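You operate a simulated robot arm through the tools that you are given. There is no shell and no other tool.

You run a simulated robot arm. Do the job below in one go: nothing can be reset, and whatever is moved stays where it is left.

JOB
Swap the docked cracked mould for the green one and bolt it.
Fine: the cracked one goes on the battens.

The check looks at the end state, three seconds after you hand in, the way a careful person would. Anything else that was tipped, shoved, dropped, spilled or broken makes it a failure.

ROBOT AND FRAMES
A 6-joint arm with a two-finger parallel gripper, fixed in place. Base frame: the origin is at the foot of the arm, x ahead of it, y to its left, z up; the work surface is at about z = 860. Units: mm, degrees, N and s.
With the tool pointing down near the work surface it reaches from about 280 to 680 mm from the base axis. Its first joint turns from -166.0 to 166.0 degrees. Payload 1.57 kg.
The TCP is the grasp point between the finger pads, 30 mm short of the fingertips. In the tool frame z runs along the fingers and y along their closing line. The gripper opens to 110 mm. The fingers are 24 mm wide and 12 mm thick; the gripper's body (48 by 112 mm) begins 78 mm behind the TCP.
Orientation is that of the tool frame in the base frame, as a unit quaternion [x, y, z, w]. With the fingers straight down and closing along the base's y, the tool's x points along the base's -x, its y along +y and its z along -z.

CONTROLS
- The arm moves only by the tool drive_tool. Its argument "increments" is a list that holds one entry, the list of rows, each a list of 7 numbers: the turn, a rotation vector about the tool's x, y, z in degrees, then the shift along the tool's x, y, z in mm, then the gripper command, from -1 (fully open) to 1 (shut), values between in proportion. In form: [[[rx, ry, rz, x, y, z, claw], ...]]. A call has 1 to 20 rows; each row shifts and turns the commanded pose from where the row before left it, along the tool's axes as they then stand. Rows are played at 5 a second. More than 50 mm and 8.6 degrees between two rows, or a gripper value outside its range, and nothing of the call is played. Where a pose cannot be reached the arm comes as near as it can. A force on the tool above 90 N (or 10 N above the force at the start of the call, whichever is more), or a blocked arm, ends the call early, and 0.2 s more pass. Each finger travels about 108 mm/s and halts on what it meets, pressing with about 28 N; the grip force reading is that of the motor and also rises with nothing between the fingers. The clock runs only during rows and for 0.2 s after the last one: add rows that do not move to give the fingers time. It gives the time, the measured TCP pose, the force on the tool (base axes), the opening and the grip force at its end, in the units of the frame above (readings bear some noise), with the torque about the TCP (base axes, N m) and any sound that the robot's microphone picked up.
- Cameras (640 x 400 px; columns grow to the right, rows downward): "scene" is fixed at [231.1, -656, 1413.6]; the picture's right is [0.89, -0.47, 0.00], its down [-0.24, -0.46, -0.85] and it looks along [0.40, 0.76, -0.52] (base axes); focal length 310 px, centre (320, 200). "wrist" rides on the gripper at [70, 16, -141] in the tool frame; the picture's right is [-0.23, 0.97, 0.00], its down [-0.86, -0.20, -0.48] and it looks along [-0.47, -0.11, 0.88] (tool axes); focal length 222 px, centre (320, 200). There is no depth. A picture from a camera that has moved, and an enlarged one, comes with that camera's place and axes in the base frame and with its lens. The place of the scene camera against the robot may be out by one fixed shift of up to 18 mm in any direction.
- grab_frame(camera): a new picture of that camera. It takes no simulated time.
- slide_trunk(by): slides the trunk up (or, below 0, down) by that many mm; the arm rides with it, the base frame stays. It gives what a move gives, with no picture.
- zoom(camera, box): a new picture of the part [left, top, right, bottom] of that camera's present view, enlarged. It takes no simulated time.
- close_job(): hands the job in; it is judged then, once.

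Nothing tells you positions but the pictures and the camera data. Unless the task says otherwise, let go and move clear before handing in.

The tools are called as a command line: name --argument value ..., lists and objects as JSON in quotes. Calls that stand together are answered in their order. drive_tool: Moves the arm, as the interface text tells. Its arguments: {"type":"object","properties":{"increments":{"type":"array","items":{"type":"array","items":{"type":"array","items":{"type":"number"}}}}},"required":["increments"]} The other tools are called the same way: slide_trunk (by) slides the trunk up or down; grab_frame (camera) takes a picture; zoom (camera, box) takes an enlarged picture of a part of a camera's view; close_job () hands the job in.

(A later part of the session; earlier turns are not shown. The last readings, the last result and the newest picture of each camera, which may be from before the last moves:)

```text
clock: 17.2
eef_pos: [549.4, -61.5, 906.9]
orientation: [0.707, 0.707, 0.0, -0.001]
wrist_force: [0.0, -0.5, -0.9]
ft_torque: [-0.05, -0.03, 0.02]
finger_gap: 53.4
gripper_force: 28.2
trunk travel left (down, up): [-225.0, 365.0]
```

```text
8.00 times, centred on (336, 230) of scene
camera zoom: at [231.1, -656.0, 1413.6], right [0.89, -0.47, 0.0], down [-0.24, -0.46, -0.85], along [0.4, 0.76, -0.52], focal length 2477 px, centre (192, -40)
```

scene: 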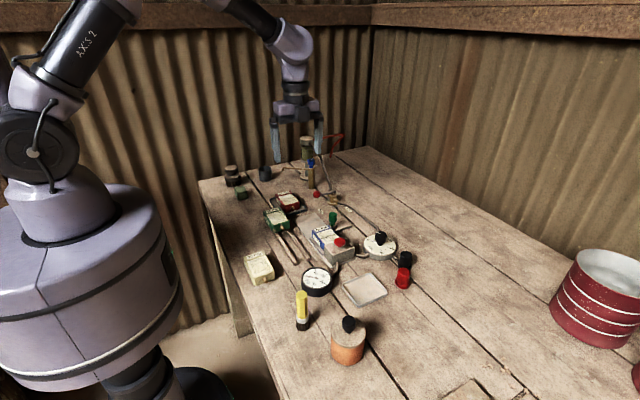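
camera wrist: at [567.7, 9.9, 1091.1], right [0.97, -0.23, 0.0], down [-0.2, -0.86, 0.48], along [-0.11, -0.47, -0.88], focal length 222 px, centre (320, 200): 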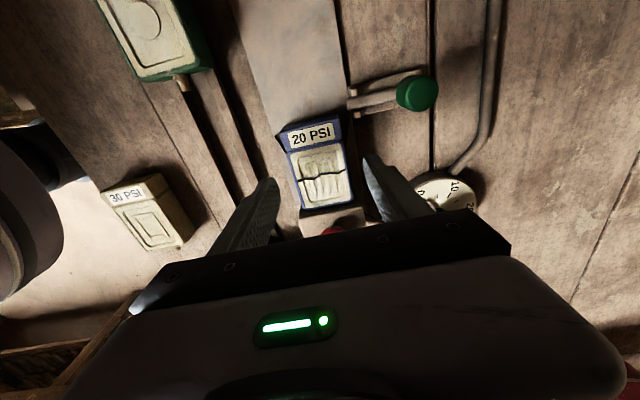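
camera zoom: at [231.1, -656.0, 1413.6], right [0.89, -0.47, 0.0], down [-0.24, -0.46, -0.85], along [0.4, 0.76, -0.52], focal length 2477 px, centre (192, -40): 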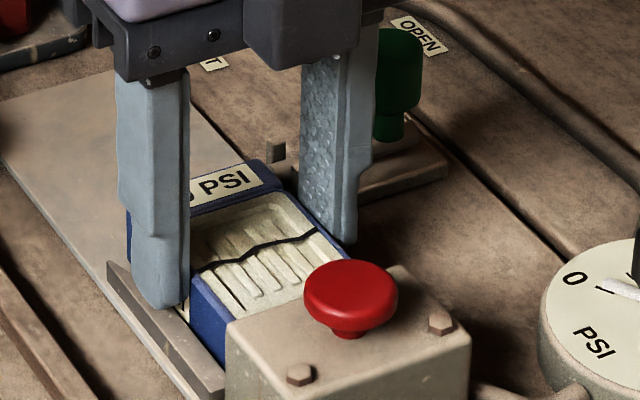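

The mould is gripped (53.4 mm). I'll pull it gently out along +y in small steps and watch for resistance.

drive_tool --increments '[[[0, 0, 0, 1, 0, 0, 0.5], [0, 0, 0, 1, 0, 0, 0.5], [0, 0, 0, 1, 0, 0, 0.5], [0, 0, 0, 1, 0, 0, 0.5], [0, 0, 0, 0, 0, 0, 0.5]]]'

zoom --camera "wrist" --box '[240, 120, 400, 220]'

zoom --camera "scene" --box '[296, 205, 376, 255]'

```text
clock: 18.4
eef_pos: [550.8, -57.7, 909.1]
orientation: [0.707, 0.707, 0.0, 0.0]
wrist_force: [0.3, -2.4, 5.0]
ft_torque: [-0.1, 0.16, 0.09]
finger_gap: 53.2
gripper_force: 28.0
trunk travel left (down, up): [-225.0, 365.0]
```

```text
4.00 times, centred on (320, 170) of wrist
camera zoom: at [566.7, 12.9, 1049.8], right [0.97, -0.23, 0.0], down [-0.2, -0.86, 0.48], along [-0.11, -0.47, -0.88], focal length 888 px, centre (320, 320)
```

zoom: 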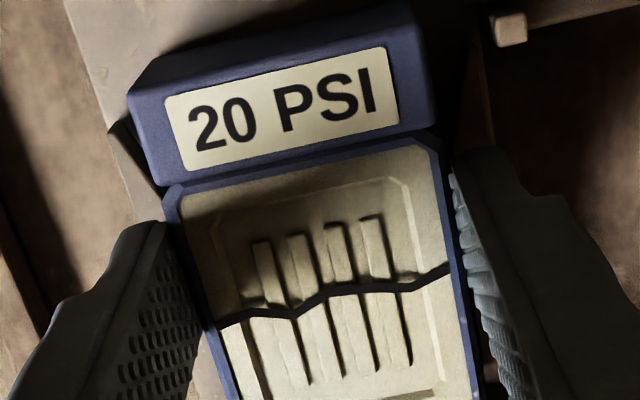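

```text
8.00 times, centred on (336, 230) of scene
camera zoom: at [231.1, -656.0, 1413.6], right [0.89, -0.47, 0.0], down [-0.24, -0.46, -0.85], along [0.4, 0.76, -0.52], focal length 2477 px, centre (192, -40)
```

zoom: 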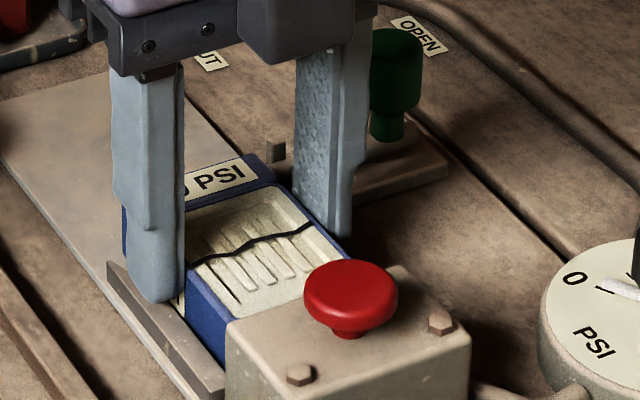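

It comes with the gripper with only ~2 N of drag. I'll keep sliding it out until the nipple is clear of the block.

drive_tool --increments '[[[0, 0, 0, 2, 0, 0, 0.5], [0, 0, 0, 2, 0, 0, 0.5], [0, 0, 0, 3, 0, 0, 0.5], [0, 0, 0, 3, 0, 0, 0.5], [0, 0, 0, 4, 0, 0, 0.5], [0, 0, 0, 4, 0, 0, 0.5], [0, 0, 0, 4, 0, 0, 0.5], [0, 0, 0, 4, 0, 0, 0.5], [0, 0, 0, 4, 0, 0, 0.5], [0, 0, 0, 4, 0, 0, 0.5], [0, 0, 0, 4, 0, 0, 0.5], [0, 0, 0, 0, 0, 0, 0.5]]]'

zoom --camera "wrist" --box '[240, 120, 400, 220]'

zoom --camera "scene" --box '[296, 195, 376, 255]'

```text
clock: 21.0
eef_pos: [549.9, -14.9, 909.6]
orientation: [0.706, 0.708, 0.002, 0.0]
wrist_force: [0.4, 2.0, 27.8]
ft_torque: [0.11, -1.21, 0.12]
finger_gap: 53.7
gripper_force: 27.5
trunk travel left (down, up): [-225.0, 365.0]
```

```text
4.00 times, centred on (320, 170) of wrist
camera zoom: at [565.7, 53.1, 1051.9], right [0.97, -0.22, 0.0], down [-0.2, -0.86, 0.47], along [-0.1, -0.46, -0.88], focal length 888 px, centre (320, 320)
```

zoom: 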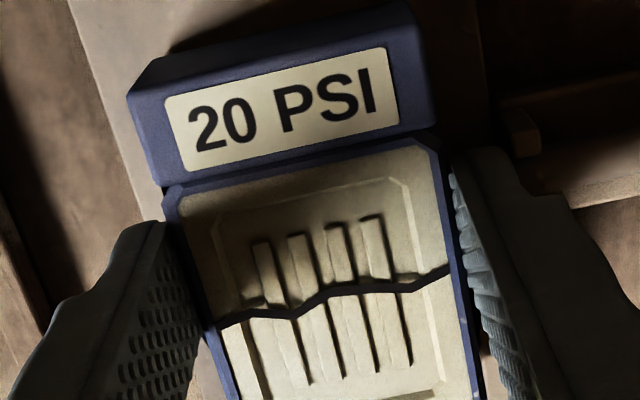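

```text
6.67 times, centred on (336, 225) of scene
camera zoom: at [231.1, -656.0, 1413.6], right [0.89, -0.47, 0.0], down [-0.24, -0.46, -0.85], along [0.4, 0.76, -0.52], focal length 2064 px, centre (213, 33)
```

zoom: 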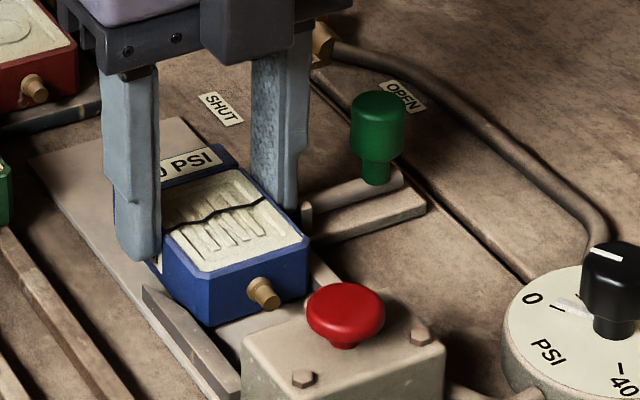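

The +x fingertip is riding on the bolt's guide post (upward force 28 N). The nipple is already clear of the block, so I'll lift straight up now.

drive_tool --increments '[[[0, 0, 0, 0, 0, -3, 0.5], [0, 0, 0, 0, 0, -4, 0.5], [0, 0, 0, 0, 0, -6, 0.5], [0, 0, 0, 0, 0, -10, 0.5], [0, 0, 0, 0, 0, -12, 0.5], [0, 0, 0, 0, 0, 0, 0.5]]]'

zoom --camera "wrist" --box '[240, 120, 400, 220]'

zoom --camera "scene" --box '[296, 195, 376, 255]'

```text
clock: 22.4
eef_pos: [549.2, -18.8, 941.8]
orientation: [0.707, 0.707, 0.001, 0.0]
wrist_force: [0.2, 0.2, 0.6]
ft_torque: [0.02, 0.0, -0.03]
finger_gap: 27.5
gripper_force: 0.0
trunk travel left (down, up): [-225.0, 365.0]
```

```text
4.00 times, centred on (320, 170) of wrist
camera zoom: at [566.7, 51.3, 1084.6], right [0.97, -0.23, 0.0], down [-0.2, -0.86, 0.48], along [-0.11, -0.47, -0.88], focal length 888 px, centre (320, 320)
```

zoom: 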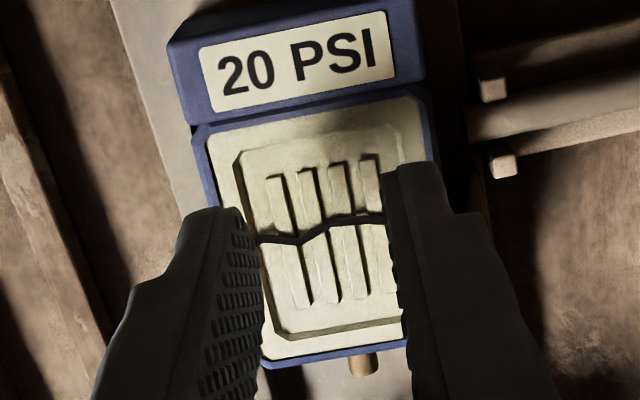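

```text
6.67 times, centred on (336, 225) of scene
camera zoom: at [231.1, -656.0, 1413.6], right [0.89, -0.47, 0.0], down [-0.24, -0.46, -0.85], along [0.4, 0.76, -0.52], focal length 2064 px, centre (213, 33)
```

zoom: 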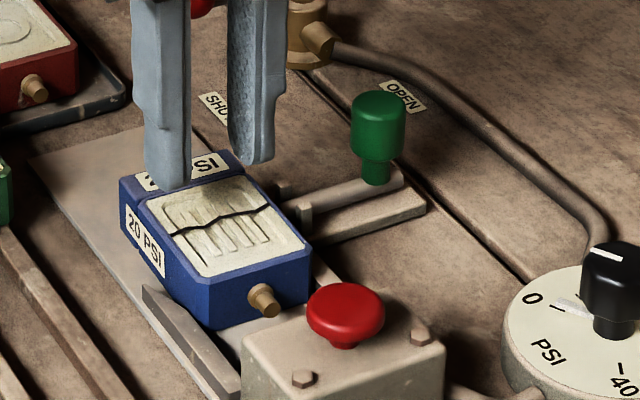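

The mould slipped from the shallow grip but stayed put on the plate, undamaged. The guide posts sit at about (593, −6) and (593, −25), so I'll grip deeper at the mould's rear end (y ≈ +12), past the posts, and slide it further out first.

drive_tool --increments '[[[0, 0, 0, 0, 0, -4, 0.2], [0, 0, 0, 0, 0, 0, -0.1], [0, 0, 0, 0, 0, 0, -0.27], [0, 0, 0, 15, 1, 0, -0.27], [0, 0, 0, 15.8, 0, 0, -0.27], [0, 0, 0, 0, 0, 0, -0.27]]]'

zoom --camera "wrist" --box '[240, 120, 400, 220]'

zoom --camera "scene" --box '[296, 190, 376, 250]'

```text
clock: 23.8
eef_pos: [550.7, 12.6, 945.2]
orientation: [0.707, 0.708, 0.0, 0.0]
wrist_force: [-0.2, -1.3, -0.8]
ft_torque: [-0.01, -0.01, -0.02]
finger_gap: 70.1
gripper_force: 0.1
trunk travel left (down, up): [-225.0, 365.0]
```

```text
4.00 times, centred on (320, 170) of wrist
camera zoom: at [567.7, 81.9, 1087.9], right [0.97, -0.23, 0.0], down [-0.2, -0.86, 0.48], along [-0.11, -0.47, -0.88], focal length 888 px, centre (320, 320)
```

zoom: 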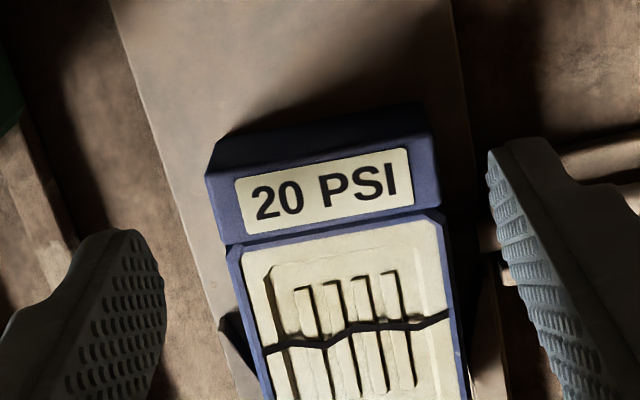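

```text
6.67 times, centred on (336, 220) of scene
camera zoom: at [231.1, -656.0, 1413.6], right [0.89, -0.47, 0.0], down [-0.24, -0.46, -0.85], along [0.4, 0.76, -0.52], focal length 2064 px, centre (213, 67)
```

zoom: 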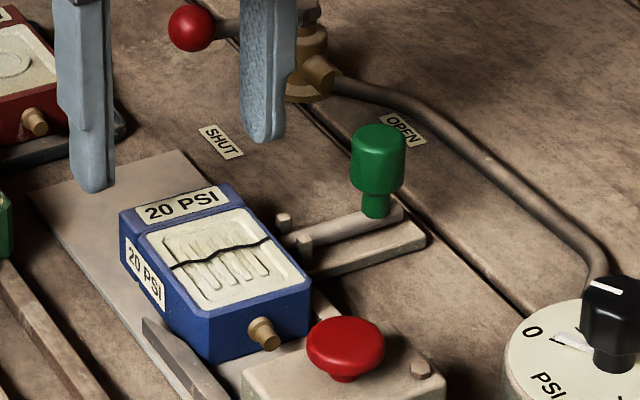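

The mould's rear end is at y ≈ 19, centre x ≈ 552. I'll descend to tips about 870 here and grip.

drive_tool --increments '[[[0, 0, 0, -0.6, 1, 15, -0.27], [0, 0, 0, 0, 0, 15, -0.27], [0, 0, 0, 0, 0, 15, -0.27], [0, 0, 0, 0, 0, 0, -0.15], [0, 0, 0, 0, 0, 0, -0.05], [0, 0, 0, 0, 0, 0, 0.05], [0, 0, 0, 0, 0, 0, 0.15], [0, 0, 0, 0, 0, 0, 0.3], [0, 0, 0, 0, 0, 0, 0.4]]]'

zoom --camera "wrist" --box '[240, 120, 400, 220]'

zoom --camera "scene" --box '[296, 190, 376, 250]'

```text
clock: 25.8
eef_pos: [552.3, 10.6, 901.2]
orientation: [0.707, 0.707, 0.0, 0.0]
wrist_force: [-0.9, 0.1, -0.4]
ft_torque: [0.0, 0.01, -0.12]
finger_gap: 53.7
gripper_force: 27.6
trunk travel left (down, up): [-225.0, 365.0]
```

```text
4.00 times, centred on (320, 170) of wrist
camera zoom: at [569.0, 81.2, 1043.1], right [0.97, -0.23, 0.0], down [-0.2, -0.86, 0.48], along [-0.11, -0.47, -0.88], focal length 888 px, centre (320, 320)
```

zoom: 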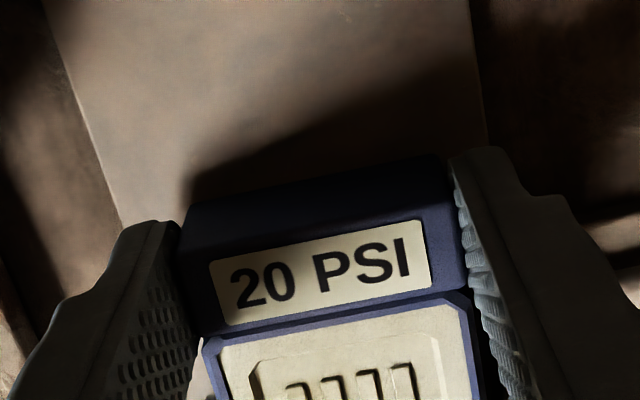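

```text
6.67 times, centred on (336, 220) of scene
camera zoom: at [231.1, -656.0, 1413.6], right [0.89, -0.47, 0.0], down [-0.24, -0.46, -0.85], along [0.4, 0.76, -0.52], focal length 2064 px, centre (213, 67)
```

zoom: 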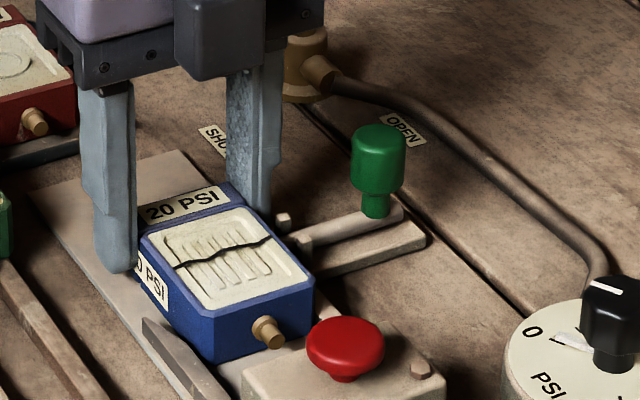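

Gripped at the rear end. I'll slide it +y about 42 mm on the plate.

drive_tool --increments '[[[0, 0, 0, 2, 0, 0, 0.5], [0, 0, 0, 4, 0, 0, 0.5], [0, 0, 0, 4, 0, 0, 0.5], [0, 0, 0, 4, 0, 0, 0.5], [0, 0, 0, 4, 0, 0, 0.5], [0, 0, 0, 4, 0, 0, 0.5], [0, 0, 0, 4, 0, 0, 0.5], [0, 0, 0, 4, 0, 0, 0.5], [0, 0, 0, 4, 0, 0, 0.5], [0, 0, 0, 4, 0, 0, 0.5], [0, 0, 0, 4, 0, 0, 0.5], [0, 0, 0, 0, 0, 0, 0.5]]]'

zoom --camera "scene" --box '[286, 180, 376, 250]'

```text
clock: 28.4
eef_pos: [552.3, 53.9, 901.6]
orientation: [0.707, 0.707, 0.0, 0.0]
wrist_force: [0.3, -1.0, 1.1]
ft_torque: [0.11, 0.01, 0.01]
finger_gap: 53.6
gripper_force: 28.6
trunk travel left (down, up): [-225.0, 365.0]
```

```text
5.71 times, centred on (331, 215) of scene
camera zoom: at [231.1, -656.0, 1413.6], right [0.89, -0.47, 0.0], down [-0.24, -0.46, -0.85], along [0.4, 0.76, -0.52], focal length 1769 px, centre (257, 114)
```

zoom: 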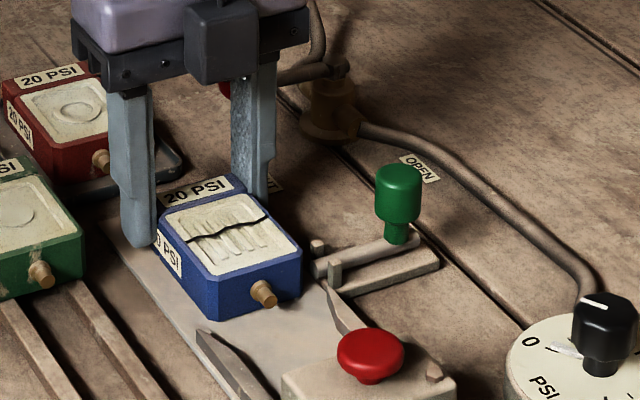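

Both guides are visible now and the mould is clear of posts and guides. I'll open slightly, move to the mould's middle and grip deep there.

drive_tool --increments '[[[0, 0, 0, 0, 0, 0, 0.1], [0, 0, 0, 0, 0, 0, -0.15], [0, 0, 0, 0, 0, 0, -0.15], [0, 0, 0, -10, 0, 0, -0.15], [0, 0, 0, -11, 0, 0, -0.15], [0, 0, 0, -11, 0, 0, -0.15], [0, 0, 0, 0, 0, 1.5, -0.15], [0, 0, 0, 0, 0, 0, 0], [0, 0, 0, 0, 0, 0, 0.1], [0, 0, 0, 0, 0, 0, 0.3], [0, 0, 0, 0, 0, 0, 0.6], [0, 0, 0, 0, 0, 0, 0.6]]]'

zoom --camera "wrist" --box '[240, 120, 400, 220]'

zoom --camera "scene" --box '[286, 180, 376, 250]'

```text
clock: 31.0
eef_pos: [552.6, 22.4, 900.6]
orientation: [0.707, 0.707, 0.0, 0.0]
wrist_force: [-0.1, -1.3, -0.6]
ft_torque: [-0.05, 0.01, 0.02]
finger_gap: 53.5
gripper_force: 28.6
trunk travel left (down, up): [-225.0, 365.0]
```

```text
4.00 times, centred on (320, 170) of wrist
camera zoom: at [569.0, 91.4, 1042.3], right [0.97, -0.23, 0.0], down [-0.2, -0.86, 0.48], along [-0.11, -0.47, -0.88], focal length 888 px, centre (320, 320)
```

zoom: 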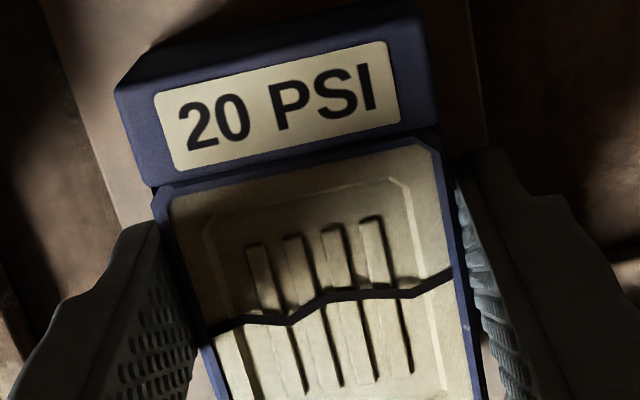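

```text
5.71 times, centred on (331, 215) of scene
camera zoom: at [231.1, -656.0, 1413.6], right [0.89, -0.47, 0.0], down [-0.24, -0.46, -0.85], along [0.4, 0.76, -0.52], focal length 1769 px, centre (257, 114)
```

zoom: 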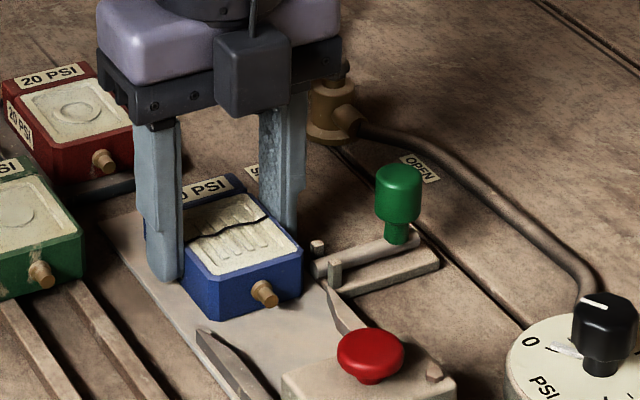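

Gripped deep at the middle. I'll lift slowly and check that it holds.

drive_tool --increments '[[[0, 0, 0, 0, 0, -2, 0.6], [0, 0, 0, 0, 0, -2, 0.6], [0, 0, 0, 0, 0, -3, 0.6], [0, 0, 0, 0, 0, -3, 0.6], [0, 0, 0, 0, 0, 0, 0.6]]]'

zoom --camera "scene" --box '[286, 180, 376, 250]'

```text
clock: 32.2
eef_pos: [552.7, 20.1, 910.0]
orientation: [0.707, 0.707, 0.001, 0.0]
wrist_force: [0.4, 0.5, -3.0]
ft_torque: [0.04, 0.02, 0.01]
finger_gap: 53.6
gripper_force: 28.2
trunk travel left (down, up): [-225.0, 365.0]
```

```text
5.71 times, centred on (331, 215) of scene
camera zoom: at [231.1, -656.0, 1413.6], right [0.89, -0.47, 0.0], down [-0.24, -0.46, -0.85], along [0.4, 0.76, -0.52], focal length 1769 px, centre (257, 114)
```

zoom: 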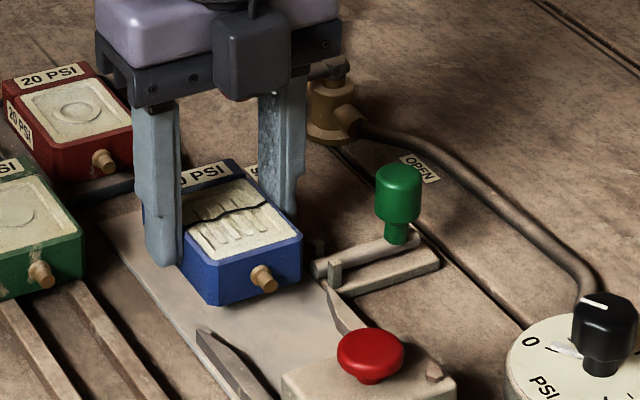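

It holds (about 3 N weight). I'll lift to a safe height and get a view of the battens.

drive_tool --increments '[[[0, 0, 0, 0, 0, -15, 0.6], [0, 0, 0, 0, 0, -25, 0.6], [0, 0, 0, 0, 0, -35, 0.6], [0, 0, 0, 0, 0, 0, 0.6]]]'

grab_frame --camera "wrist"

zoom --camera "wrist" --box '[100, 60, 340, 210]'

zoom --camera "scene" --box '[240, 190, 336, 270]'

```text
clock: 33.2
eef_pos: [552.6, 20.7, 985.2]
orientation: [0.706, 0.708, 0.001, 0.0]
wrist_force: [0.1, 0.1, -2.8]
ft_torque: [0.01, 0.01, 0.02]
finger_gap: 53.7
gripper_force: 28.2
trunk travel left (down, up): [-225.0, 365.0]
```

```text
taken
camera wrist: at [569.2, 91.2, 1127.5], right [0.97, -0.23, 0.0], down [-0.2, -0.86, 0.48], along [-0.11, -0.47, -0.88], focal length 222 px, centre (320, 200)
```

wrist: 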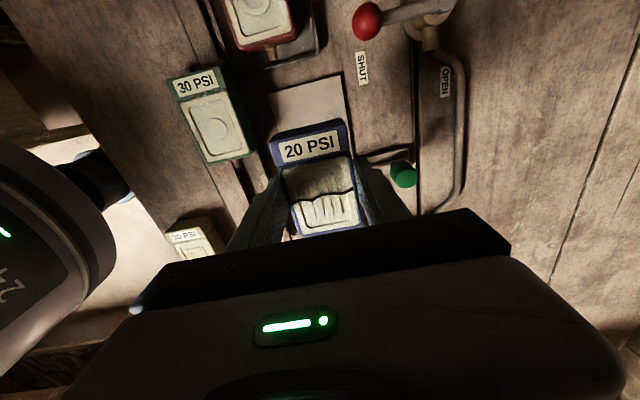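

```text
2.67 times, centred on (220, 135) of wrist
camera zoom: at [569.2, 91.2, 1127.5], right [0.97, -0.23, 0.0], down [-0.2, -0.86, 0.48], along [-0.11, -0.47, -0.88], focal length 592 px, centre (587, 373)
```

zoom: 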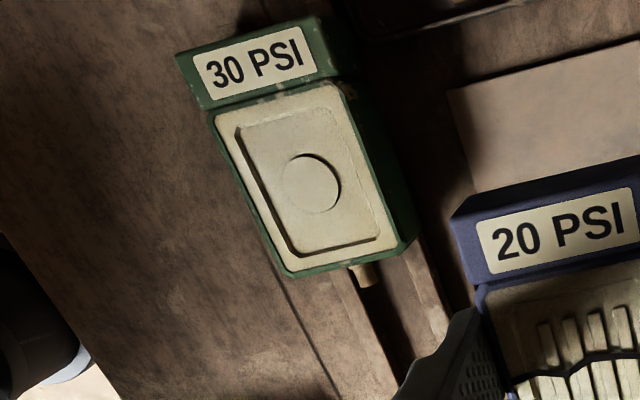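

```text
5.00 times, centred on (288, 230) of scene
camera zoom: at [231.1, -656.0, 1413.6], right [0.89, -0.47, 0.0], down [-0.24, -0.46, -0.85], along [0.4, 0.76, -0.52], focal length 1548 px, centre (480, 50)
```

zoom: 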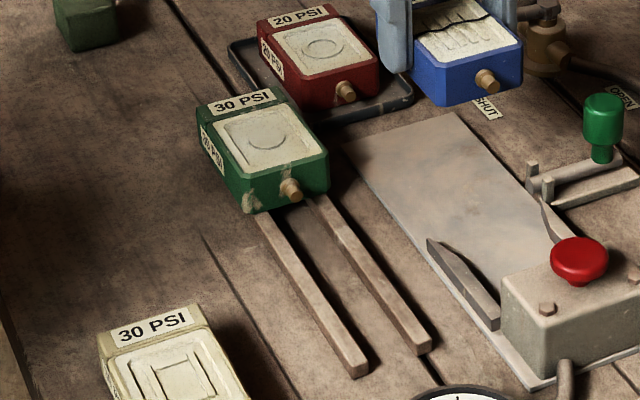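

I have a clear view of the battens' front part. I'll zoom there to measure their position accurately before placing.

zoom --camera "wrist" --box '[195, 140, 275, 190]'

zoom --camera "scene" --box '[280, 230, 344, 270]'

```text
8.00 times, centred on (235, 165) of wrist
camera zoom: at [569.2, 91.2, 1127.5], right [0.97, -0.23, 0.0], down [-0.2, -0.86, 0.48], along [-0.11, -0.47, -0.88], focal length 1777 px, centre (1000, 480)
```

zoom: 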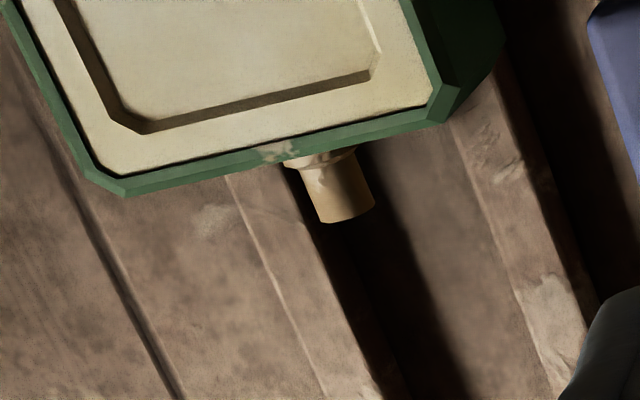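

```text
10.00 times, centred on (312, 250) of scene
camera zoom: at [231.1, -656.0, 1413.6], right [0.89, -0.47, 0.0], down [-0.24, -0.46, -0.85], along [0.4, 0.76, -0.52], focal length 3096 px, centre (400, -300)
```

zoom: 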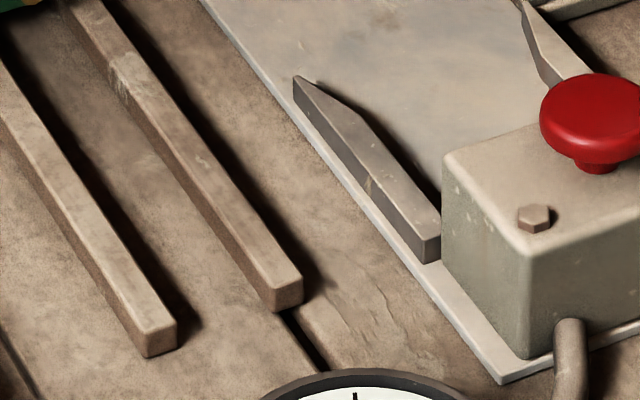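

Battens span x ≈ 435–480 (centre 457), running from y ≈ −100 to under the green mould, top ≈ 868. I'll carry the blue mould over to about (457, −44).

drive_tool --increments '[[[0, 0, 0, -15, -22, 0, 0.6], [0, 0, 0, -17, -25, 0, 0.6], [0, 0, 0, -17, -25, 0, 0.6], [0, 0, 0, -16, -23.6, 0, 0.6], [0, 0, 0, 0, 0, 20, 0.6], [0, 0, 0, 0, 0, 20, 0.6], [0, 0, 0, 0, 0, 15, 0.6], [0, 0, 0, 0, 0, 0, 0.6]]]'

grab_frame --camera "wrist"

zoom --camera "scene" --box '[250, 200, 346, 280]'

```text
clock: 35.0
eef_pos: [456.8, -43.3, 929.7]
orientation: [0.707, 0.707, 0.001, 0.001]
wrist_force: [0.0, 0.8, -3.5]
ft_torque: [0.02, 0.0, 0.01]
finger_gap: 53.6
gripper_force: 28.3
trunk travel left (down, up): [-225.0, 365.0]
```

```text
taken
camera wrist: at [472.6, 26.5, 1071.9], right [0.97, -0.23, 0.0], down [-0.2, -0.86, 0.48], along [-0.11, -0.47, -0.88], focal length 222 px, centre (320, 200)
```

wrist: 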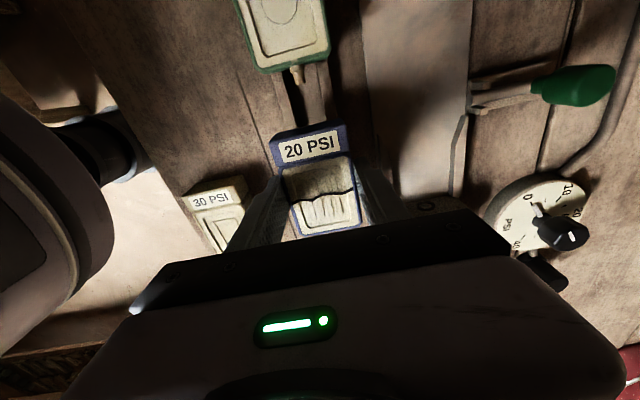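

```text
5.00 times, centred on (298, 240) of scene
camera zoom: at [231.1, -656.0, 1413.6], right [0.89, -0.47, 0.0], down [-0.24, -0.46, -0.85], along [0.4, 0.76, -0.52], focal length 1548 px, centre (430, 0)
```

zoom: 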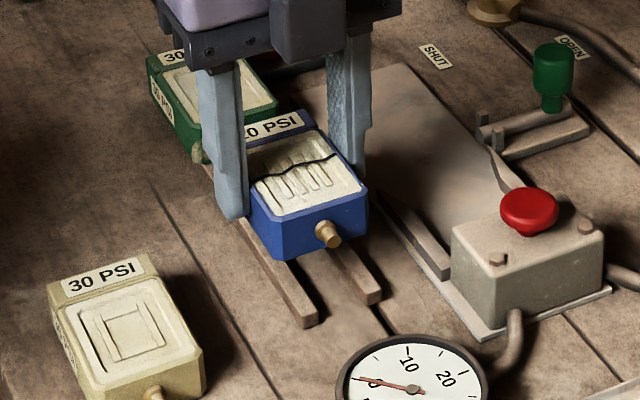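

The mould is centred over the battens. I'll lower it, using 1 mm steps for the last part.

drive_tool --increments '[[[0, 0, 0, 0, 0, 10, 0.6], [0, 0, 0, 0, 0, 9, 0.6], [0, 0, 0, 0, 0, 1, 0.6], [0, 0, 0, 0, 0, 1, 0.6], [0, 0, 0, 0, 0, 1, 0.6], [0, 0, 0, 0, 0, 1, 0.6], [0, 0, 0, 0, 0, 0, 0.6]]]'

zoom --camera "scene" --box '[266, 220, 330, 260]'

```text
clock: 36.6
eef_pos: [456.6, -43.8, 906.7]
orientation: [0.707, 0.707, 0.0, -0.001]
wrist_force: [0.0, -0.2, -2.7]
ft_torque: [-0.01, 0.02, 0.02]
finger_gap: 53.6
gripper_force: 28.2
trunk travel left (down, up): [-225.0, 365.0]
```

```text
10.00 times, centred on (298, 240) of scene
camera zoom: at [231.1, -656.0, 1413.6], right [0.89, -0.47, 0.0], down [-0.24, -0.46, -0.85], along [0.4, 0.76, -0.52], focal length 3096 px, centre (540, -200)
```

zoom: 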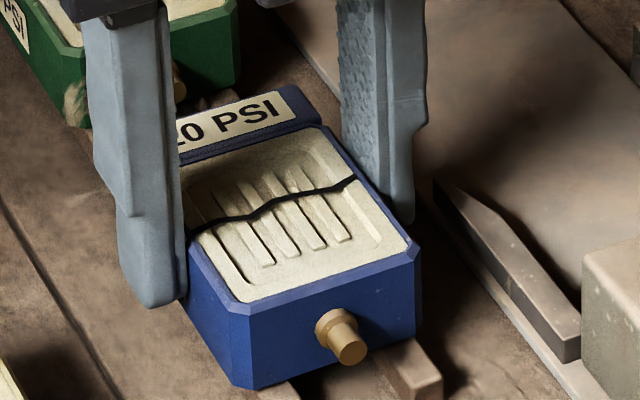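

Not yet in contact. I'll continue down in small steps.

drive_tool --increments '[[[0, 0, 0, 0, 0, 1, 0.6], [0, 0, 0, 0, 0, 1, 0.6], [0, 0, 0, 0, 0, 0, 0.6]]]'

```text
clock: 37.4
eef_pos: [457.0, -43.4, 906.3]
orientation: [0.707, 0.707, 0.002, 0.001]
wrist_force: [1.4, 0.7, 20.9]
ft_torque: [0.0, 0.03, -0.06]
finger_gap: 53.7
gripper_force: 27.5
trunk travel left (down, up): [-225.0, 365.0]
```

It's seated on the battens (contact force appeared). I'll relax 1 mm, open, and rise.

drive_tool --increments '[[[0, 0, 0, 0, 0, -1, 0.6], [0, 0, 0, 0, 0, 0, 0.3], [0, 0, 0, 0, 0, 0, 0.05], [0, 0, 0, 0, 0, 0, -0.1], [0, 0, 0, 0, 0, 0, -0.2], [0, 0, 0, 0, 0, 0, -0.2], [0, 0, 0, 0, 0, -15, -0.2], [0, 0, 0, 0, 0, -25, -0.2], [0, 0, 0, 0, 0, -35, -0.2], [0, 0, 0, 0, 0, 0, -0.2]]]'

grab_frame --camera "wrist"

zoom --camera "scene" --box '[250, 200, 346, 280]'

zoom --camera "wrist" --box '[240, 80, 400, 180]'

```text
clock: 39.6
eef_pos: [456.4, -43.7, 981.6]
orientation: [0.707, 0.707, 0.0, 0.001]
wrist_force: [0.6, 0.2, -0.4]
ft_torque: [-0.01, -0.01, -0.01]
finger_gap: 66.2
gripper_force: 0.1
trunk travel left (down, up): [-225.0, 365.0]
```

```text
taken
camera wrist: at [473.0, 26.6, 1123.5], right [0.97, -0.23, 0.0], down [-0.2, -0.86, 0.48], along [-0.11, -0.47, -0.88], focal length 222 px, centre (320, 200)
```

wrist: 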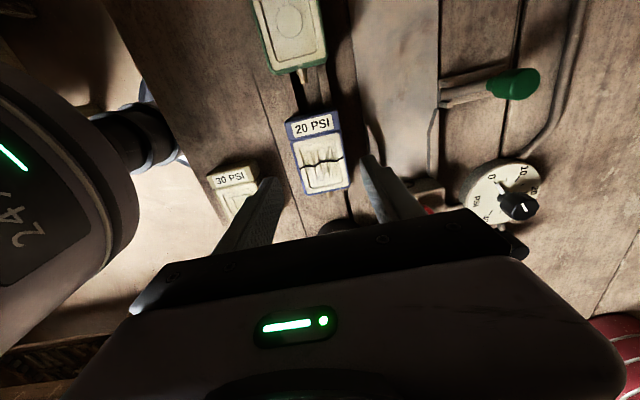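

```text
5.00 times, centred on (298, 240) of scene
camera zoom: at [231.1, -656.0, 1413.6], right [0.89, -0.47, 0.0], down [-0.24, -0.46, -0.85], along [0.4, 0.76, -0.52], focal length 1548 px, centre (430, 0)
```

zoom: 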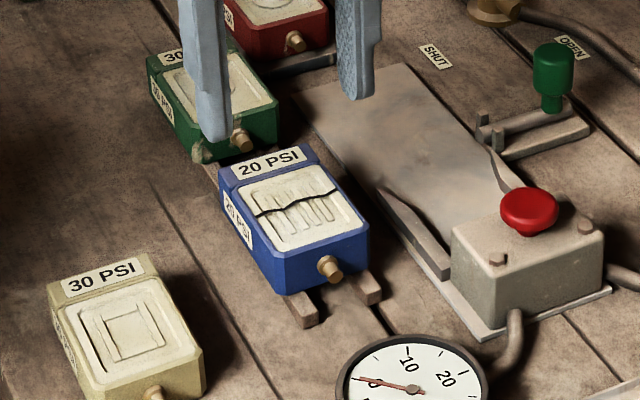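

```text
4.00 times, centred on (320, 130) of wrist
camera zoom: at [473.0, 26.6, 1123.5], right [0.97, -0.23, 0.0], down [-0.2, -0.86, 0.48], along [-0.11, -0.47, -0.88], focal length 888 px, centre (320, 480)
```

zoom: 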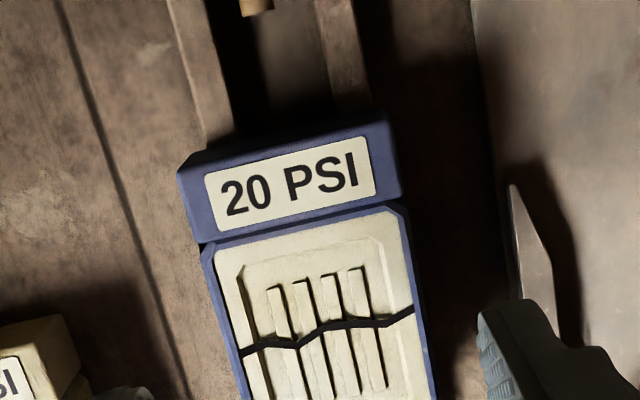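

The blue mould rests squarely on both battens. Next I'll move over the green mould at about (456, 83).

drive_tool --increments '[[[0, 0, 0, 30, 0, 0, -0.3], [0, 0, 0, 32, 0, 0, -0.3], [0, 0, 0, 32, 0, 0, -0.3], [0, 0, 0, 32, 0, 0, -0.3], [0, 0, 0, 0, 0, 0, -0.3]]]'

grab_frame --camera "wrist"

zoom --camera "wrist" --box '[240, 100, 400, 200]'

zoom --camera "scene" --box '[240, 180, 336, 260]'

```text
clock: 40.8
eef_pos: [456.4, 82.8, 979.7]
orientation: [0.707, 0.707, -0.001, 0.0]
wrist_force: [0.2, -0.2, 0.2]
ft_torque: [0.03, 0.0, 0.02]
finger_gap: 71.6
gripper_force: 0.0
trunk travel left (down, up): [-225.0, 365.0]
```

```text
taken
camera wrist: at [472.9, 152.1, 1122.4], right [0.97, -0.23, 0.0], down [-0.2, -0.86, 0.48], along [-0.11, -0.47, -0.88], focal length 222 px, centre (320, 200)
```

wrist: 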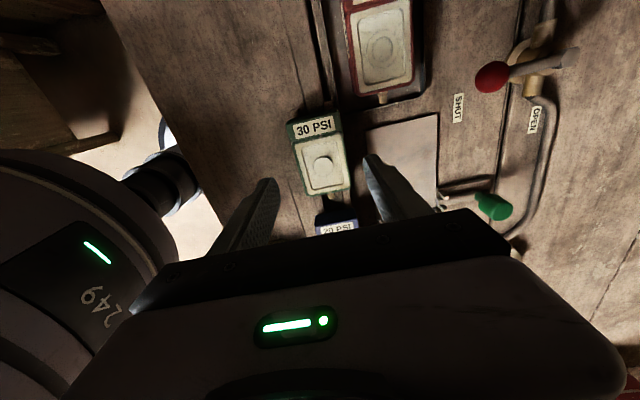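

```text
4.00 times, centred on (320, 150) of wrist
camera zoom: at [472.9, 152.1, 1122.4], right [0.97, -0.23, 0.0], down [-0.2, -0.86, 0.48], along [-0.11, -0.47, -0.88], focal length 888 px, centre (320, 400)
```

zoom: 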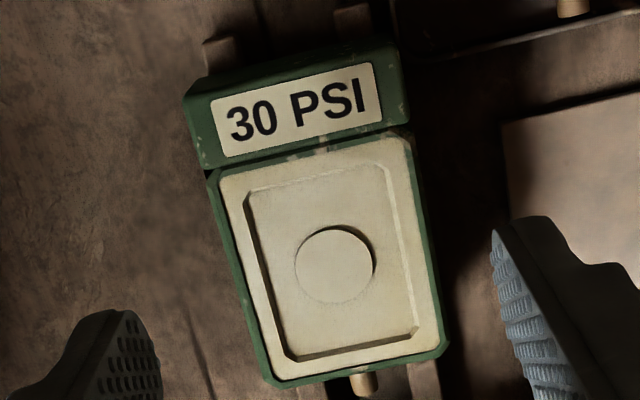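

```text
5.00 times, centred on (288, 220) of scene
camera zoom: at [231.1, -656.0, 1413.6], right [0.89, -0.47, 0.0], down [-0.24, -0.46, -0.85], along [0.4, 0.76, -0.52], focal length 1548 px, centre (480, 100)
```

zoom: 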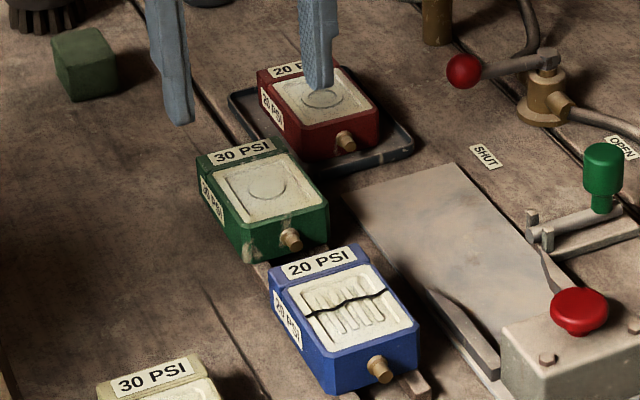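

The green mould is square, centred near (457.5, 81). I'll descend around it and grip deep at the middle.

drive_tool --increments '[[[0, 0, 0, -1.8, 1, 20, -0.3], [0, 0, 0, 0, 0, 20, -0.3], [0, 0, 0, 0, 0, 20, -0.3], [0, 0, 0, 0, 0, 13, -0.3], [0, 0, 0, 0, 0, 0, -0.2], [0, 0, 0, 0, 0, 0, -0.1], [0, 0, 0, 0, 0, 0, 0], [0, 0, 0, 0, 0, 0, 0.1], [0, 0, 0, 0, 0, 0, 0.3], [0, 0, 0, 0, 0, 0, 0.6], [0, 0, 0, 0, 0, 0, 0.6]]]'

zoom --camera "wrist" --box '[240, 120, 400, 220]'

zoom --camera "scene" --box '[240, 180, 336, 260]'

```text
clock: 43.2
eef_pos: [457.4, 80.9, 907.2]
orientation: [0.707, 0.707, 0.001, 0.001]
wrist_force: [-0.3, 0.1, 0.3]
ft_torque: [0.09, -0.03, -0.02]
finger_gap: 53.5
gripper_force: 28.3
trunk travel left (down, up): [-225.0, 365.0]
```

```text
4.00 times, centred on (320, 170) of wrist
camera zoom: at [474.0, 150.4, 1049.7], right [0.97, -0.23, 0.0], down [-0.2, -0.86, 0.48], along [-0.11, -0.47, -0.88], focal length 888 px, centre (320, 320)
```

zoom: 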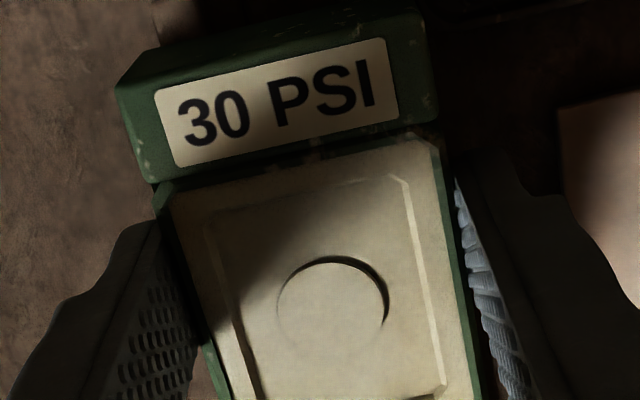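

```text
5.00 times, centred on (288, 220) of scene
camera zoom: at [231.1, -656.0, 1413.6], right [0.89, -0.47, 0.0], down [-0.24, -0.46, -0.85], along [0.4, 0.76, -0.52], focal length 1548 px, centre (480, 100)
```

zoom: 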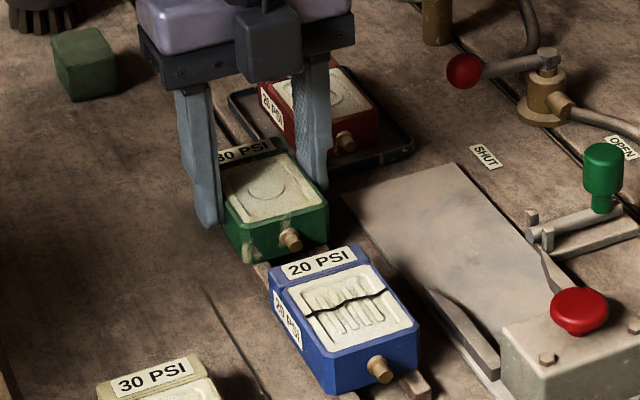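

Gripped at 53.5 mm. I'll lift slowly first, checking the hold.

drive_tool --increments '[[[0, 0, 0, 0, 0, -2, 0.6], [0, 0, 0, 0, 0, -3, 0.6], [0, 0, 0, 0, 0, -5, 0.6], [0, 0, 0, 0, 0, -10, 0.6], [0, 0, 0, 0, 0, -20, 0.6], [0, 0, 0, 0, 0, -35, 0.6], [0, 0, 0, 0, 0, 0, 0.6]]]'

zoom --camera "scene" --box '[240, 180, 336, 260]'

grab_frame --camera "wrist"

```text
clock: 44.8
eef_pos: [457.2, 80.8, 984.0]
orientation: [0.707, 0.707, -0.001, 0.0]
wrist_force: [-0.6, -0.8, -2.8]
ft_torque: [-0.02, 0.0, 0.01]
finger_gap: 53.6
gripper_force: 27.7
trunk travel left (down, up): [-225.0, 365.0]
```

```text
5.00 times, centred on (288, 220) of scene
camera zoom: at [231.1, -656.0, 1413.6], right [0.89, -0.47, 0.0], down [-0.24, -0.46, -0.85], along [0.4, 0.76, -0.52], focal length 1548 px, centre (480, 100)
```

zoom: 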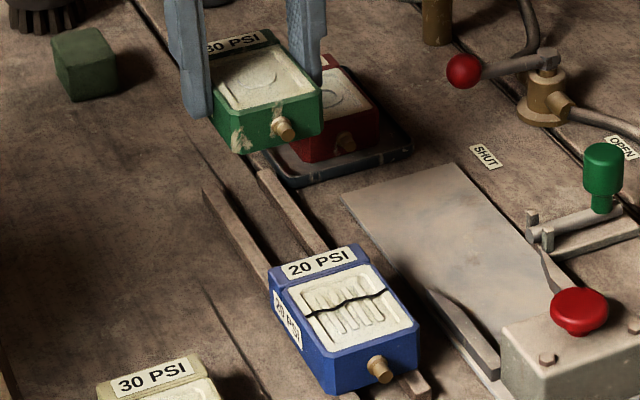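

```text
taken
camera wrist: at [474.2, 150.5, 1125.0], right [0.97, -0.23, 0.0], down [-0.2, -0.86, 0.48], along [-0.11, -0.47, -0.88], focal length 222 px, centre (320, 200)
```

wrist: 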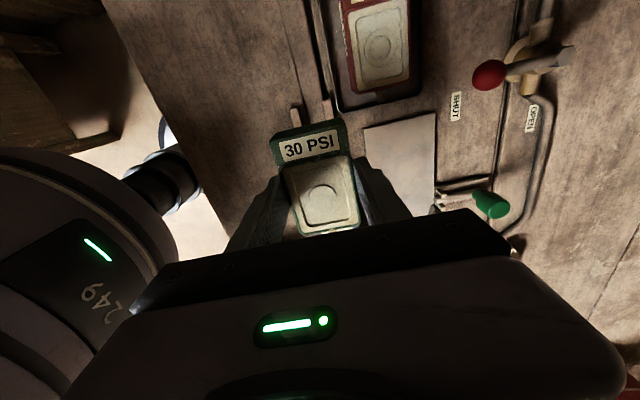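

Lifted and holding. I'll carry it over the station's plate to about (550, 22) and lower to just above it.

drive_tool --increments '[[[0, 0, 0, -14, 22, 0, 0.6], [0, 0, 0, -15, 24, 0, 0.6], [0, 0, 0, -15, 24, 0, 0.6], [0, 0, 0, -15, 22.8, 0, 0.6], [0, 0, 0, 0, 0, 0, 0.6], [0, 0, 0, 0, 0, 20, 0.6], [0, 0, 0, 0, 0, 20, 0.6], [0, 0, 0, 0, 0, 0, 0.6]]]'

grab_frame --camera "wrist"

zoom --camera "scene" --box '[286, 180, 376, 250]'

```text
clock: 46.6
eef_pos: [550.3, 21.6, 943.6]
orientation: [0.707, 0.707, 0.0, 0.001]
wrist_force: [0.5, 0.3, -2.4]
ft_torque: [-0.02, 0.0, 0.02]
finger_gap: 53.7
gripper_force: 28.0
trunk travel left (down, up): [-225.0, 365.0]
```

```text
taken
camera wrist: at [567.6, 91.8, 1085.3], right [0.97, -0.23, 0.0], down [-0.2, -0.86, 0.48], along [-0.11, -0.47, -0.88], focal length 222 px, centre (320, 200)
```

wrist: 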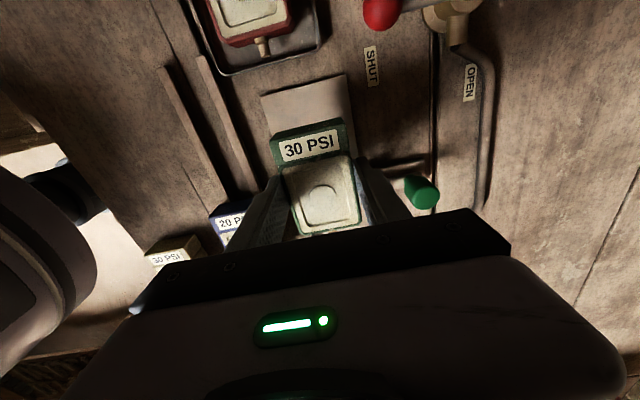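

```text
5.71 times, centred on (331, 215) of scene
camera zoom: at [231.1, -656.0, 1413.6], right [0.89, -0.47, 0.0], down [-0.24, -0.46, -0.85], along [0.4, 0.76, -0.52], focal length 1769 px, centre (257, 114)
```

zoom: 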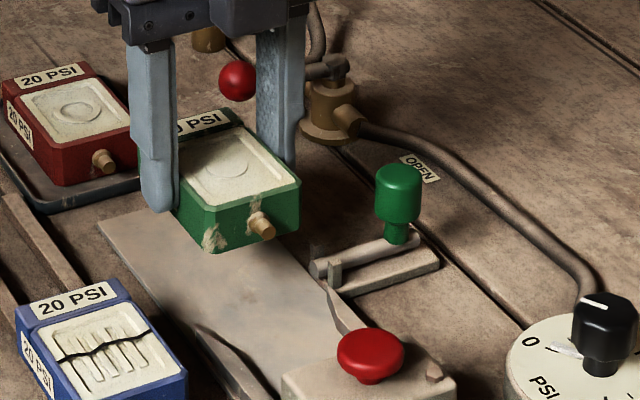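

The green mould is aligned over the plate. I'll lower, with 1 mm steps near contact.

drive_tool --increments '[[[0, 0, 0, 0, 0, 20, 0.6], [0, 0, 0, 0, 0, 16, 0.6], [0, 0, 0, 0, 0, 2, 0.6], [0, 0, 0, 0, 0, 1, 0.6], [0, 0, 0, 0, 0, 1, 0.6], [0, 0, 0, 0, 0, 0, 0.6]]]'

zoom --camera "scene" --box '[286, 180, 376, 250]'

```text
clock: 48.0
eef_pos: [550.8, 21.7, 902.5]
orientation: [0.707, 0.707, 0.0, 0.0]
wrist_force: [-0.9, 0.7, -2.9]
ft_torque: [0.02, 0.0, -0.02]
finger_gap: 53.5
gripper_force: 27.5
trunk travel left (down, up): [-225.0, 365.0]
```

```text
5.71 times, centred on (331, 215) of scene
camera zoom: at [231.1, -656.0, 1413.6], right [0.89, -0.47, 0.0], down [-0.24, -0.46, -0.85], along [0.4, 0.76, -0.52], focal length 1769 px, centre (257, 114)
```

zoom: 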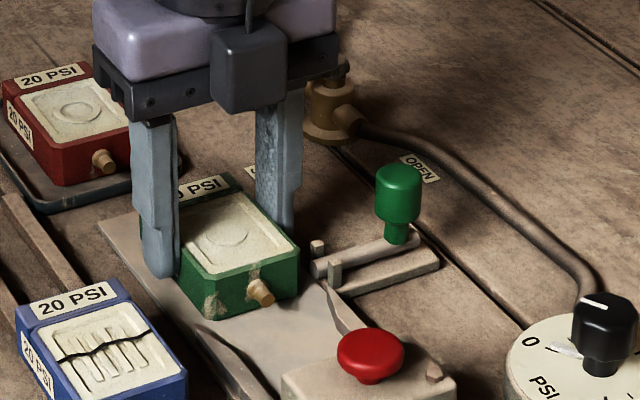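

drive_tool --increments '[[[0, 0, 0, 0, 0, 1, 0.6], [0, 0, 0, 0, 0, 0, 0.6]]]'

```text
clock: 48.6
eef_pos: [549.8, 21.3, 900.9]
orientation: [0.707, 0.708, 0.0, -0.001]
wrist_force: [0.4, -0.2, -2.4]
ft_torque: [0.01, -0.03, 0.0]
finger_gap: 53.8
gripper_force: 28.3
trunk travel left (down, up): [-225.0, 365.0]
```

Still carrying the weight, so not touching yet. I'll take another 1 mm step.

drive_tool --increments '[[[0, 0, 0, 0, 0, 1, 0.6], [0, 0, 0, 0, 0, 0, 0.6]]]'

```text
clock: 49.2
eef_pos: [550.3, 21.8, 901.6]
orientation: [0.707, 0.707, 0.0, 0.001]
wrist_force: [2.2, 1.6, 9.5]
ft_torque: [0.09, 0.24, -0.02]
finger_gap: 53.6
gripper_force: 27.7
trunk travel left (down, up): [-225.0, 365.0]
```

The mould is resting on the plate. I'll release slightly, shift the grip to its rear end, and from there slide it into the guides.

drive_tool --increments '[[[0, 0, 0, 0, 0, -0.7, 0.6], [0, 0, 0, 0, 0, 0, 0.2], [0, 0, 0, 0, 0, 0, -0.1], [0, 0, 0, 0, 0, 0, -0.15], [0, 0, 0, 0, 0, 0, -0.15], [0, 0, 0, 9, 0, 0, -0.15], [0, 0, 0, 9, 0, 0, -0.15], [0, 0, 0, 9, 0, 0, -0.15], [0, 0, 0, 0, 0, 0, -0.15]]]'

zoom --camera "wrist" --box '[240, 120, 400, 220]'

zoom --camera "scene" --box '[286, 180, 376, 250]'

```text
clock: 51.2
eef_pos: [550.4, 49.0, 901.2]
orientation: [0.707, 0.707, 0.0, 0.0]
wrist_force: [0.4, -0.3, 0.5]
ft_torque: [-0.01, 0.03, 0.05]
finger_gap: 63.3
gripper_force: 0.0
trunk travel left (down, up): [-225.0, 365.0]
```

```text
4.00 times, centred on (320, 170) of wrist
camera zoom: at [567.0, 118.9, 1043.6], right [0.97, -0.23, 0.0], down [-0.2, -0.85, 0.48], along [-0.11, -0.47, -0.88], focal length 888 px, centre (320, 320)
```

zoom: 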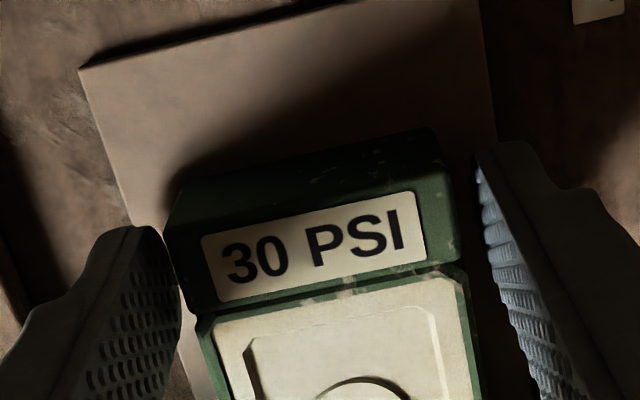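

```text
5.71 times, centred on (331, 215) of scene
camera zoom: at [231.1, -656.0, 1413.6], right [0.89, -0.47, 0.0], down [-0.24, -0.46, -0.85], along [0.4, 0.76, -0.52], focal length 1769 px, centre (257, 114)
```

zoom: 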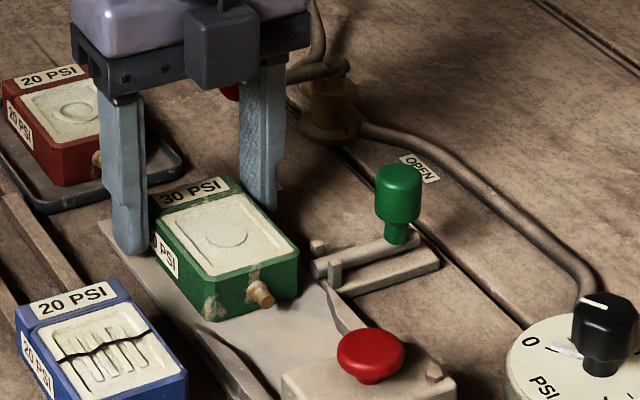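

Well aligned. I'll grip the rear end and slide it −y in small steps into the guides.

drive_tool --increments '[[[0, 0, 0, 0, 0, 0, 0], [0, 0, 0, 0, 0, 0, 0.2], [0, 0, 0, 0, 0, 0, 0.5], [0, 0, 0, 0, 0, 0, 0.5], [0, 0, 0, -2, 0, 0, 0.5], [0, 0, 0, -3, 0, 0, 0.5], [0, 0, 0, -3, 0, 0, 0.5], [0, 0, 0, -3, 0, 0, 0.5], [0, 0, 0, -3, 0, 0, 0.5], [0, 0, 0, -3, 0, 0, 0.5], [0, 0, 0, -3, 0, 0, 0.5], [0, 0, 0, 0, 0, 0, 0.5]]]'

zoom --camera "scene" --box '[286, 180, 376, 250]'

```text
clock: 53.8
eef_pos: [551.2, 28.9, 902.2]
orientation: [0.707, 0.707, 0.001, 0.0]
wrist_force: [-0.3, 0.4, 0.0]
ft_torque: [0.12, -0.01, 0.02]
finger_gap: 53.7
gripper_force: 28.0
trunk travel left (down, up): [-225.0, 365.0]
```

```text
5.71 times, centred on (331, 215) of scene
camera zoom: at [231.1, -656.0, 1413.6], right [0.89, -0.47, 0.0], down [-0.24, -0.46, -0.85], along [0.4, 0.76, -0.52], focal length 1769 px, centre (257, 114)
```

zoom: 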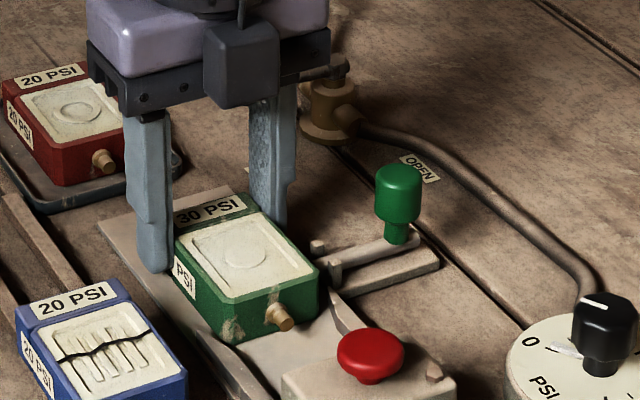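

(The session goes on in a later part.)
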